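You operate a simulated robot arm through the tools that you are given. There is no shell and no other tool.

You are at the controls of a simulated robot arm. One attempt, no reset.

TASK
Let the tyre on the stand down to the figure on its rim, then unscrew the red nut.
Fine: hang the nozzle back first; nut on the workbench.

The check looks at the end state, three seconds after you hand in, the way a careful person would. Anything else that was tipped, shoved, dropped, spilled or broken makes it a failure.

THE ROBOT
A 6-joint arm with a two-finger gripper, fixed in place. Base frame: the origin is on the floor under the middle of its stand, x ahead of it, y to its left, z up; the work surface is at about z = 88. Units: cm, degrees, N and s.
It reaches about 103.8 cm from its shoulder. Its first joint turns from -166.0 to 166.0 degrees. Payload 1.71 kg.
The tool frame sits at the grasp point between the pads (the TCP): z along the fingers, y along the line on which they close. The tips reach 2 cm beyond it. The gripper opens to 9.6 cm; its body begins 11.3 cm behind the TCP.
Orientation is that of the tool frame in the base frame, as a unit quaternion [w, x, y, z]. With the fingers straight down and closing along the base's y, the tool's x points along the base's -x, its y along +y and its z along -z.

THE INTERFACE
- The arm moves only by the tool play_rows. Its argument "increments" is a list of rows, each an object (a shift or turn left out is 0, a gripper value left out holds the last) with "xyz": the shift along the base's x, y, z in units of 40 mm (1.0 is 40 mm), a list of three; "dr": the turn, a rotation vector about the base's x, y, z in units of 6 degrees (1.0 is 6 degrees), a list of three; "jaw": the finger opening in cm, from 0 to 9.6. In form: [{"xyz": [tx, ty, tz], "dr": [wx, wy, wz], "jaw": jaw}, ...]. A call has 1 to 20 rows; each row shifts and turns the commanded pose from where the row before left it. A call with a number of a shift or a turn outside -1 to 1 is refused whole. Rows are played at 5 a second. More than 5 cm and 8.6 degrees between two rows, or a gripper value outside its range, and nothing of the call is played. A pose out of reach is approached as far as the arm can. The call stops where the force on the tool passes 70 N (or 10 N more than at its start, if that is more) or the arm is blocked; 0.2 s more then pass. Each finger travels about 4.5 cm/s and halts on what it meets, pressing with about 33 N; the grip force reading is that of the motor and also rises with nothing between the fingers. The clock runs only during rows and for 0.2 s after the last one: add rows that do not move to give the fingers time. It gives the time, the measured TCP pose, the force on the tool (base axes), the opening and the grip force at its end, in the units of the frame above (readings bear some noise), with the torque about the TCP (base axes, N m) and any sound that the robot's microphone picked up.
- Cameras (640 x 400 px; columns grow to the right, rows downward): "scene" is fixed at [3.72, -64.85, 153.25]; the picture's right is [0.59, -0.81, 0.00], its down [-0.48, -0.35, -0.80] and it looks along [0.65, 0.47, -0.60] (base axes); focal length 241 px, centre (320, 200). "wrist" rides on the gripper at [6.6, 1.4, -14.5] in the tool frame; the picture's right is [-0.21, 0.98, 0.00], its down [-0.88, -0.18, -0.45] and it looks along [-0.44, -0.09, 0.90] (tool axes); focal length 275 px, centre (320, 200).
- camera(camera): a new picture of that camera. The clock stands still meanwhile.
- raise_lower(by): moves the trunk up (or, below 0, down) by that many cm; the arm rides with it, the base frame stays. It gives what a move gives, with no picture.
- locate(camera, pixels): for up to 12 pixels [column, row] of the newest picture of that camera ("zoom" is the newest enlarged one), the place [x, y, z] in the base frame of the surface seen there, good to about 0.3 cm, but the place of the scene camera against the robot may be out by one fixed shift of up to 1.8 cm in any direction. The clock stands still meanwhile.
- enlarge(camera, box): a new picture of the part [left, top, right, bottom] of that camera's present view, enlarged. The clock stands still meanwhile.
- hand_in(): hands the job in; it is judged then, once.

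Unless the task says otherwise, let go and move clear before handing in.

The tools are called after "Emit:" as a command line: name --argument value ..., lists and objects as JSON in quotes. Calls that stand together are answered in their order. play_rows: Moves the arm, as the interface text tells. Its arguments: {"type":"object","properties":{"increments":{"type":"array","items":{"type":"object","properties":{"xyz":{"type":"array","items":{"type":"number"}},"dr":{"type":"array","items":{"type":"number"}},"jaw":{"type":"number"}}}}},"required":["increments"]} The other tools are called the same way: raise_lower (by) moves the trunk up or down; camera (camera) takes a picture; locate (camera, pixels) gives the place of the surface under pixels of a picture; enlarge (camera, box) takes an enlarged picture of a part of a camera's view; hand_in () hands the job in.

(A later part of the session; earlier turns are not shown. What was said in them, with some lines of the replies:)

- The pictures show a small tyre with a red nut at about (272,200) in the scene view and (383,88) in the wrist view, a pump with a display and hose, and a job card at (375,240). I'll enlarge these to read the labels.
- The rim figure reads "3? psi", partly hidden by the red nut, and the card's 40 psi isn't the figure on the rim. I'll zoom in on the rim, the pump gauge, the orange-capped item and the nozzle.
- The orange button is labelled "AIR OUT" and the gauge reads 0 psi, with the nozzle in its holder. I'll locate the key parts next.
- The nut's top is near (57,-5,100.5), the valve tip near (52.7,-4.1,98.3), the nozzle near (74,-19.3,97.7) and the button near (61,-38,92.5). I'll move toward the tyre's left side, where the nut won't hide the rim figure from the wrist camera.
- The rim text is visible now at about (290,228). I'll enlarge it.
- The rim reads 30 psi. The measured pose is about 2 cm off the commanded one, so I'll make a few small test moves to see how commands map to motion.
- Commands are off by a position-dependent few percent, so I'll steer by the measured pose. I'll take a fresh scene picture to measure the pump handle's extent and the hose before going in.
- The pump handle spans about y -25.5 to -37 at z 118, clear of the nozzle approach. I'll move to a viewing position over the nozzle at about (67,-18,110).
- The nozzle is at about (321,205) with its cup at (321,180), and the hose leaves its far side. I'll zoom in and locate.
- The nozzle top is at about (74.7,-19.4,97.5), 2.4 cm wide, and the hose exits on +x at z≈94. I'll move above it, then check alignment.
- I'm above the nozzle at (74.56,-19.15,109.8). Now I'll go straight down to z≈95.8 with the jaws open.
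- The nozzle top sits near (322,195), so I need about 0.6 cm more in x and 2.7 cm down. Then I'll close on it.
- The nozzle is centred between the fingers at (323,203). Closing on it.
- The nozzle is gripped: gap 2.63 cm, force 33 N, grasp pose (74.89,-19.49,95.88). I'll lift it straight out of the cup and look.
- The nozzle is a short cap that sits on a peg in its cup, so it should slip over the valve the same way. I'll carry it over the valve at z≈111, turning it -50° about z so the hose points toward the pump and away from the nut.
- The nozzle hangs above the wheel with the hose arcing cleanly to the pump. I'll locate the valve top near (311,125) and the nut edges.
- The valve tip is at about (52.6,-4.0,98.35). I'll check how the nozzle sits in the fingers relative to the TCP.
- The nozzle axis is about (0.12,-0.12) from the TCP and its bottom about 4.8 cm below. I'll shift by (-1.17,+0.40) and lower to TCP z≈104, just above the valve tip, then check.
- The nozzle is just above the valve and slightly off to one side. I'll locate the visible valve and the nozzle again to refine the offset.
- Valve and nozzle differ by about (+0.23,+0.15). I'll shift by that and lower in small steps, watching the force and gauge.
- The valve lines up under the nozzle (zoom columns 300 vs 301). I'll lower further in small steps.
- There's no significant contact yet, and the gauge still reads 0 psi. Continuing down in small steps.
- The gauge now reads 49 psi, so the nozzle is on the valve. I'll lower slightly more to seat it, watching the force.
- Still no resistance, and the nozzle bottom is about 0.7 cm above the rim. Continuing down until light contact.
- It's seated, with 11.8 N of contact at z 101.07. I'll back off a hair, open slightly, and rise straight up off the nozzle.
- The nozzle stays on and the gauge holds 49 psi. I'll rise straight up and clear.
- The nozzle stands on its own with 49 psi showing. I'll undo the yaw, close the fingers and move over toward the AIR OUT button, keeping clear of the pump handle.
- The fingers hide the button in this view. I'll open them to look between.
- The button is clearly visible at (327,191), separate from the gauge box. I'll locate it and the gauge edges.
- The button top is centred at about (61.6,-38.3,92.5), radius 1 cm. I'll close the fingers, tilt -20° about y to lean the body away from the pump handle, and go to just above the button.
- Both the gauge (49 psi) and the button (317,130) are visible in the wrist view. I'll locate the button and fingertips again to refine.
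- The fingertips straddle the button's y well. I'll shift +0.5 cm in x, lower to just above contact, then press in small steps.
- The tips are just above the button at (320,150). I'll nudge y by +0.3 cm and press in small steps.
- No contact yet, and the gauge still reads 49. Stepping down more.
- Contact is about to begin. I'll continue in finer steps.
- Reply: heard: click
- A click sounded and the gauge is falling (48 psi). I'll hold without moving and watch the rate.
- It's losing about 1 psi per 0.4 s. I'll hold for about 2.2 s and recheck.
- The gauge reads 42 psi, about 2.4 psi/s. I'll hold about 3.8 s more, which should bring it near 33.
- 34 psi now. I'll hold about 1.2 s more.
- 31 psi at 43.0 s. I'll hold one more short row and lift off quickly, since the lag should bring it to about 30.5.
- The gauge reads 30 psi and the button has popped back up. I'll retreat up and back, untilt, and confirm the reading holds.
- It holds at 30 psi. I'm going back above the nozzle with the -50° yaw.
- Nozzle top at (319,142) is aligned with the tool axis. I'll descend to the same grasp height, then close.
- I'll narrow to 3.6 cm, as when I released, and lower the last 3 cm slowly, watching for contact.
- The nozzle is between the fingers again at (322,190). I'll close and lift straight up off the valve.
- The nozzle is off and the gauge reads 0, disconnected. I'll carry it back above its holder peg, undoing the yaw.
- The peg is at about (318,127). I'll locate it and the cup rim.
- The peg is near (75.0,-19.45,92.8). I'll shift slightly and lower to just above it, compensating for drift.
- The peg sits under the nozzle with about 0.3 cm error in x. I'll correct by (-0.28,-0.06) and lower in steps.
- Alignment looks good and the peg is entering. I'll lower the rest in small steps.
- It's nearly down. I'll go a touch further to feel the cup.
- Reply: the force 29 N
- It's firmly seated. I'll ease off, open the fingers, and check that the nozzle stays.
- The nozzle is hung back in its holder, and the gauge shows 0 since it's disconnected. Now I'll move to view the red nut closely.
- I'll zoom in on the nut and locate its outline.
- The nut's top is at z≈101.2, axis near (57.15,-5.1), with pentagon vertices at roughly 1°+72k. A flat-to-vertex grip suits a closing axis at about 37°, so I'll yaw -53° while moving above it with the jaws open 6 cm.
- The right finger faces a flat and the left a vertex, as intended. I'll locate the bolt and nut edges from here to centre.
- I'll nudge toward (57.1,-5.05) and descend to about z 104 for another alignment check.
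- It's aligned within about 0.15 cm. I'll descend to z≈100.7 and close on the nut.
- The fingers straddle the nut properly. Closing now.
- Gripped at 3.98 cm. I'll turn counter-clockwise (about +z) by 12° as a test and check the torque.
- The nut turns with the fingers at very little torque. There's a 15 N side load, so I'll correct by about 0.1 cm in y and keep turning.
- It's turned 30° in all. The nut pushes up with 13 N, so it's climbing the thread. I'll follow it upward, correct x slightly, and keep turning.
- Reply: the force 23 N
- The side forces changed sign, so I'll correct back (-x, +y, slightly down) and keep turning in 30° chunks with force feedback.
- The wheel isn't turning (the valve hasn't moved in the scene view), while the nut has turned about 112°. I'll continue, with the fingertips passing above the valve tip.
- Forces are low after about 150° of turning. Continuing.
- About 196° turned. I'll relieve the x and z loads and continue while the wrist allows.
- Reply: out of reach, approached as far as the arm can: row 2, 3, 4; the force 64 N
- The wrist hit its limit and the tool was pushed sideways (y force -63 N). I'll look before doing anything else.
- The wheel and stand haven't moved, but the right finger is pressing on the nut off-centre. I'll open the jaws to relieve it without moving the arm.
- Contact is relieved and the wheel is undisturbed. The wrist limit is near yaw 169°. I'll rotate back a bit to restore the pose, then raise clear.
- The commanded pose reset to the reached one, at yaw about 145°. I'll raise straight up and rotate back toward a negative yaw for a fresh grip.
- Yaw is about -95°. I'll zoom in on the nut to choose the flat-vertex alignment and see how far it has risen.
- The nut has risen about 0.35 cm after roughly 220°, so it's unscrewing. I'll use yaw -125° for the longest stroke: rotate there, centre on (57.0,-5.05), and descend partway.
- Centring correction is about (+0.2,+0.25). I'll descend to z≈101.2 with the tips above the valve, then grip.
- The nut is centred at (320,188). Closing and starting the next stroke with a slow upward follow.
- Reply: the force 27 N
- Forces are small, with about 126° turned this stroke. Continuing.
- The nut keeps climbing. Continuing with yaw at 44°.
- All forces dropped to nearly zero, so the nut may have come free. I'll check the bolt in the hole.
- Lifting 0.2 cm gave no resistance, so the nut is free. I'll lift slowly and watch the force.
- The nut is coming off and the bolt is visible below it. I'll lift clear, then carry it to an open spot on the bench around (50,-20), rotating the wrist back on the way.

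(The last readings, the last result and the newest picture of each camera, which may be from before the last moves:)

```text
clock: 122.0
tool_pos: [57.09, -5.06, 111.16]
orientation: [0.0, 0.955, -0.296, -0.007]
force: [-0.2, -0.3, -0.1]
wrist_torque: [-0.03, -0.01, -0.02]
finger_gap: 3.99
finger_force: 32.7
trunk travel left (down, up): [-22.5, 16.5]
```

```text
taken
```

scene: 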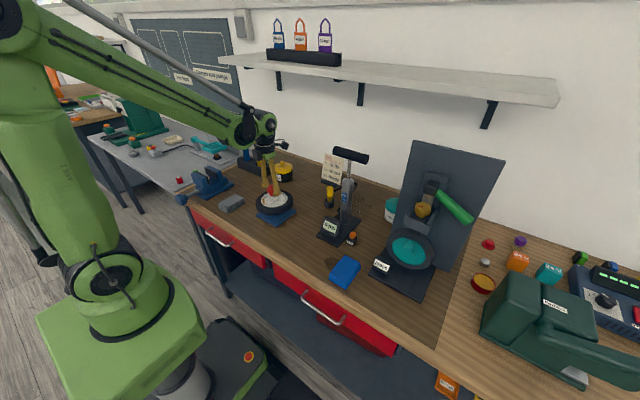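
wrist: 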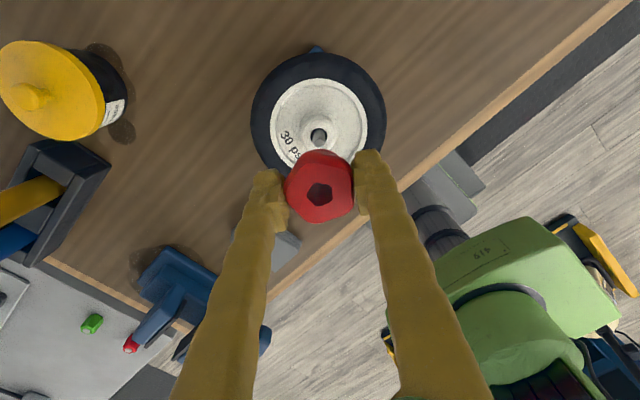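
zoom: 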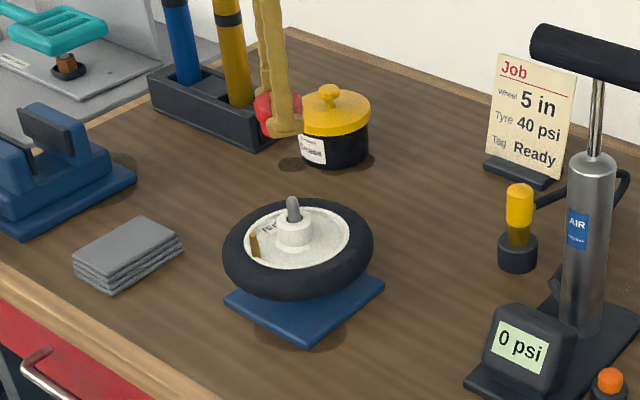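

The nut is off and the wheel is undisturbed on its stand. Carrying it to the open bench area.

Emit:
play_rows --increments '[{"xyz": [-0.16, -0.36, 0], "dr": [0, 0, -1]}, {"xyz": [-0.16, -0.36, 0], "dr": [0, 0, -1]}, {"xyz": [-0.16, -0.36, 0], "dr": [0, 0, -1]}, {"xyz": [-0.16, -0.36, 0], "dr": [0, 0, -1]}, {"xyz": [-0.16, -0.36, 0], "dr": [0, 0, -1]}, {"xyz": [-0.16, -0.36, 0], "dr": [0, 0, -1]}, {"xyz": [-0.16, -0.36, 0], "dr": [0, 0, -1]}, {"xyz": [-0.16, -0.36, 0], "dr": [0, 0, -1]}, {"xyz": [-0.16, -0.36, 0], "dr": [0, 0, -1]}, {"xyz": [-0.16, -0.36, 0], "dr": [0, 0, -1]}, {"dr": [0, 0, -1]}, {"dr": [0, 0, -1]}, {"dr": [0, 0, -1]}, {"dr": [0, 0, -1]}, {"dr": [0, 0, -1]}, {}]'

Emit:
camera --camera "wrist"

Emit:
enlarge --camera "scene" --box '[220, 130, 380, 290]'

```text
clock: 125.4
tool_pos: [50.43, -19.31, 111.06]
orientation: [0.005, -0.466, 0.885, 0.006]
force: [-0.7, 1.1, -0.1]
wrist_torque: [-0.02, 0.04, 0.01]
finger_gap: 3.99
finger_force: 32.6
trunk travel left (down, up): [-22.5, 16.5]
```

```text
taken
```

wrist: 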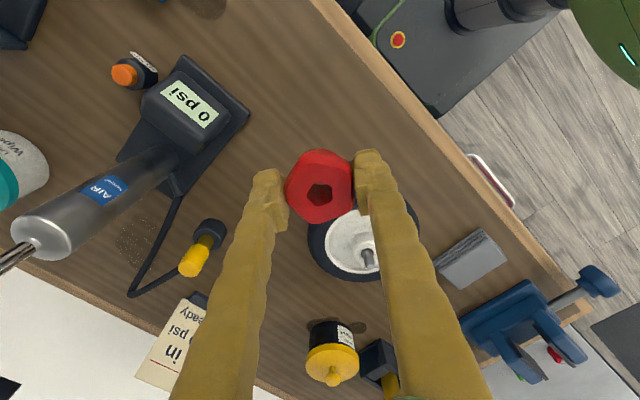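

```text
2.50 times, centred on (300, 210) of scene
```

zoom: 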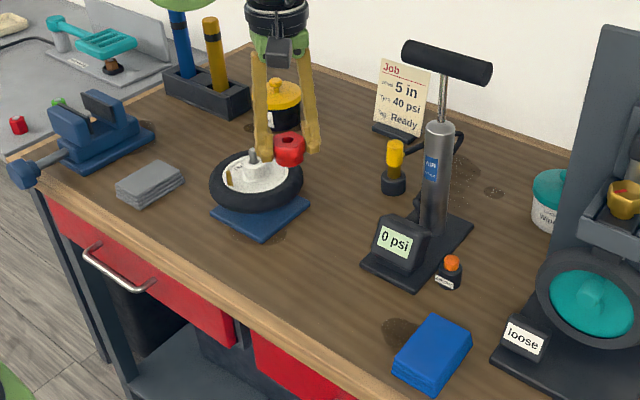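

The spot below is clear bench. I'll descend to z≈93 and then lower in small steps until contact.

Emit:
play_rows --increments '[{"xyz": [0, -0.1, -0.9]}, {"xyz": [0, -0.1, -0.9]}, {"xyz": [0, 0, -0.9]}, {"xyz": [0, 0, -0.9]}, {"xyz": [0, 0, -0.7]}, {}, {}]'

Emit:
camera --camera "wrist"

Emit:
enlarge --camera "scene" --box '[250, 180, 350, 270]'

```text
clock: 127.0
tool_pos: [50.63, -20.17, 93.96]
orientation: [0.005, -0.466, 0.885, 0.006]
force: [0.7, -0.6, 0.0]
wrist_torque: [0.01, -0.03, 0.0]
finger_gap: 3.98
finger_force: 33.0
trunk travel left (down, up): [-22.5, 16.5]
```

```text
taken
```

wrist: 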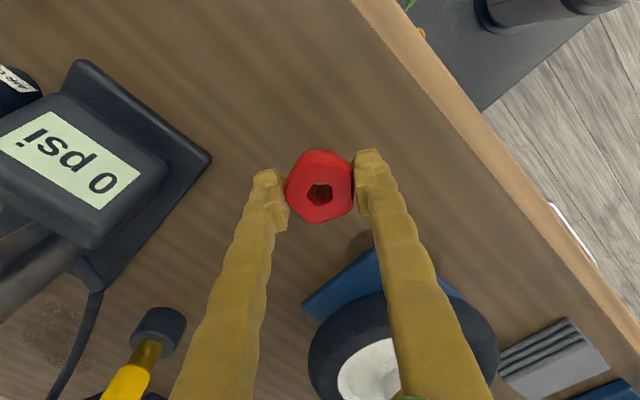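

```text
4.44 times, centred on (300, 225) of scene
```

zoom: 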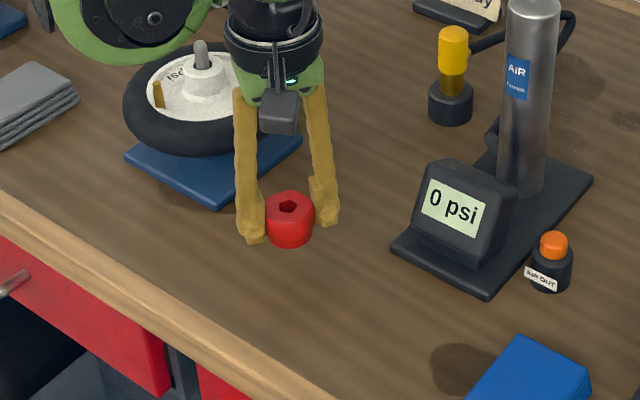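

The area is clear. Lowering in smaller steps.

Emit:
play_rows --increments '[{"xyz": [0, 0, -0.3]}, {"xyz": [0, 0, -0.25]}, {}]'

Emit:
play_rows --increments '[{"xyz": [0, 0, -0.1]}, {}]'

Emit:
play_rows --increments '[{"xyz": [0, 0, -0.06]}, {}]'

```text
clock: 127.8
tool_pos: [50.8, -20.06, 91.72]
orientation: [0.004, -0.467, 0.884, 0.005]
force: [0.5, 0.2, -0.2]
wrist_torque: [0.0, -0.03, 0.0]
finger_gap: 3.96
finger_force: 33.2
trunk travel left (down, up): [-22.5, 16.5]
```

```text
clock: 128.4
tool_pos: [50.65, -20.04, 91.22]
orientation: [0.004, -0.467, 0.884, 0.005]
force: [0.1, 0.0, -0.4]
wrist_torque: [0.01, 0.03, 0.02]
finger_gap: 3.98
finger_force: 32.9
trunk travel left (down, up): [-22.5, 16.5]
```

```text
clock: 129.0
tool_pos: [50.62, -20.18, 91.17]
orientation: [0.004, -0.467, 0.884, 0.007]
force: [-0.3, -0.4, -0.5]
wrist_torque: [-0.01, 0.03, 0.04]
finger_gap: 3.98
finger_force: 32.5
trunk travel left (down, up): [-22.5, 16.5]
```

Emit:
play_rows --increments '[{"xyz": [0, 0, -0.06]}, {}]'

Emit:
play_rows --increments '[{"xyz": [0, 0, -0.05]}, {}]'

Emit:
enlarge --camera "scene" --box '[270, 205, 330, 250]'

```text
clock: 129.6
tool_pos: [50.48, -20.2, 90.7]
orientation: [0.004, -0.466, 0.885, 0.006]
force: [0.5, 0.1, 0.3]
wrist_torque: [-0.03, -0.02, 0.0]
finger_gap: 3.98
finger_force: 32.8
trunk travel left (down, up): [-22.5, 16.5]
```

```text
clock: 130.2
tool_pos: [50.48, -20.17, 90.79]
orientation: [0.005, -0.466, 0.885, 0.006]
force: [4.2, -5.7, 40.8]
wrist_torque: [-0.15, -0.13, 0.05]
finger_gap: 4.01
finger_force: 33.0
trunk travel left (down, up): [-22.5, 16.5]
```

```text
8.89 times, centred on (300, 228) of scene
```

zoom: 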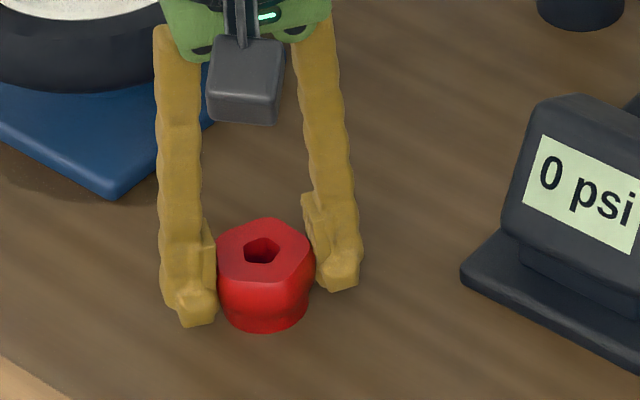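

The nut is on the bench (40 N contact). I'll ease up slightly, open gently, and rise clear.

Emit:
play_rows --increments '[{"xyz": [0, 0, 0.04]}, {}]'

Emit:
play_rows --increments '[{"jaw": 4.6}, {}, {"jaw": 6.5}, {}, {}]'

Emit:
camera --camera "wrist"

```text
clock: 130.8
tool_pos: [50.52, -20.13, 90.73]
orientation: [0.005, -0.466, 0.885, 0.007]
force: [0.5, -0.2, -0.1]
wrist_torque: [0.0, -0.01, -0.02]
finger_gap: 4.0
finger_force: 33.1
trunk travel left (down, up): [-22.5, 16.5]
```

```text
clock: 132.0
tool_pos: [50.53, -20.21, 90.88]
orientation: [0.004, -0.467, 0.884, 0.006]
force: [-0.1, -0.3, 1.1]
wrist_torque: [-0.02, -0.01, 0.0]
finger_gap: 6.49
finger_force: 0.0
trunk travel left (down, up): [-22.5, 16.5]
```

```text
taken
```

wrist: 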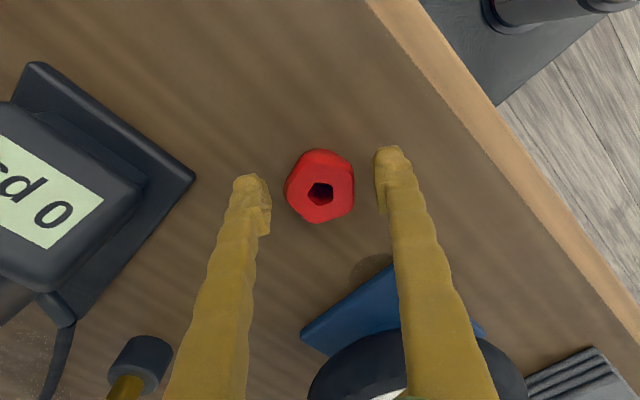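

The nut stands released on the bench at (320,187). I'll rise straight up and inspect the whole scene.

Emit:
play_rows --increments '[{"xyz": [0, 0, 0.4]}, {"xyz": [0, 0, 0.8]}, {"xyz": [0, 0, 0.9]}, {"xyz": [0, 0, 0.9]}, {"xyz": [0, 0, 0.9]}, {"xyz": [0, 0, 0.9]}, {"xyz": [0, 0, 0.9]}, {"xyz": [-0.5, 0, 0.8]}, {"xyz": [-0.5, 0, 0.8]}, {}, {}]'

Emit:
camera --camera "scene"

Emit:
enlarge --camera "scene" --box '[190, 140, 400, 290]'

Emit:
camera --camera "wrist"

Emit:
enlarge --camera "scene" --box '[300, 150, 370, 250]'

```text
clock: 134.4
tool_pos: [46.81, -19.92, 120.15]
orientation: [0.005, -0.466, 0.885, 0.005]
force: [-0.7, 0.2, 0.5]
wrist_torque: [-0.03, 0.01, -0.01]
finger_gap: 6.5
finger_force: 0.1
trunk travel left (down, up): [-22.5, 16.5]
```

```text
taken
```

scene: 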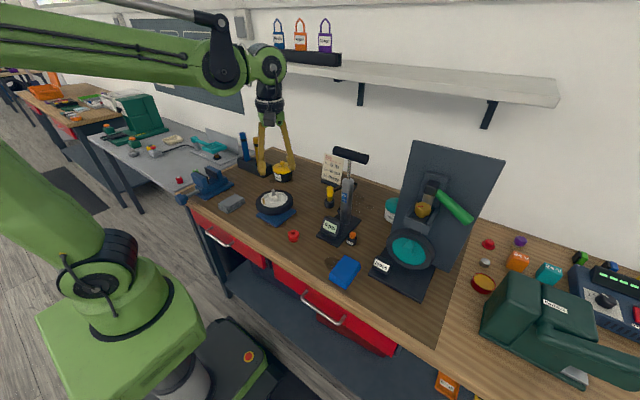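

```text
2.67 times, centred on (295, 215) of scene
```

zoom: 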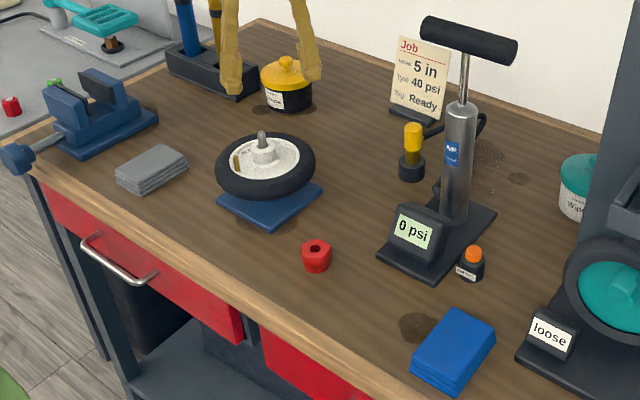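

```text
taken
```

wrist: 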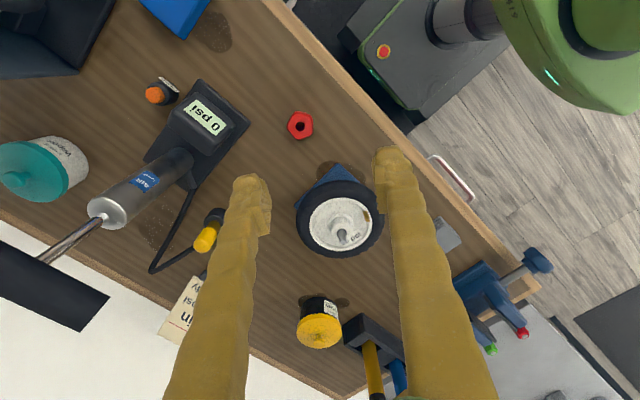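

```text
4.00 times, centred on (335, 200) of scene
```

zoom: 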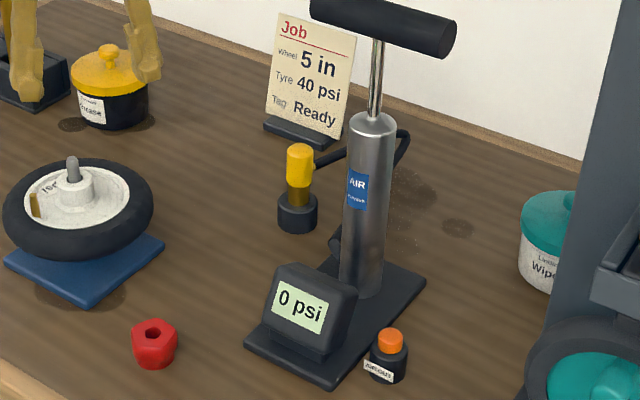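

The final views show the nut upright on the bench (293,236 in the scene view), the nozzle back in its holder, and the wheel and stand where they were. The gauge held 30 psi before I disconnected, nothing else has moved, and the gripper is clear and empty, so I'm handing in.

Emit:
hand_in

```text
The job is handed in.
```

The job is handed in: the tyre is down to 30 psi and the red nut is off. I haven't seen the check's result.

- **Tyre:** it started at 49 psi, and I let it down to the 30 psi on the rim, not the 40 psi on the job card. The gauge held at 30 until I took the nozzle off. I didn't reconnect to check it afterwards.
- **Nozzle:** hung back on its holder before I started on the nut.
- **Nut:** unscrewed and standing upright on the workbench, in the clear space between the wheel and the pump.
- **One slip:** near the end of the first turning stroke the wrist reached its limit. A finger pushed sideways on the nut with about 63 N for a moment. In the camera views the wheel and stand had not moved, and I finished with a fresh grip.

Nothing else looked tipped or shifted in the final pictures, and the gripper was empty and clear.
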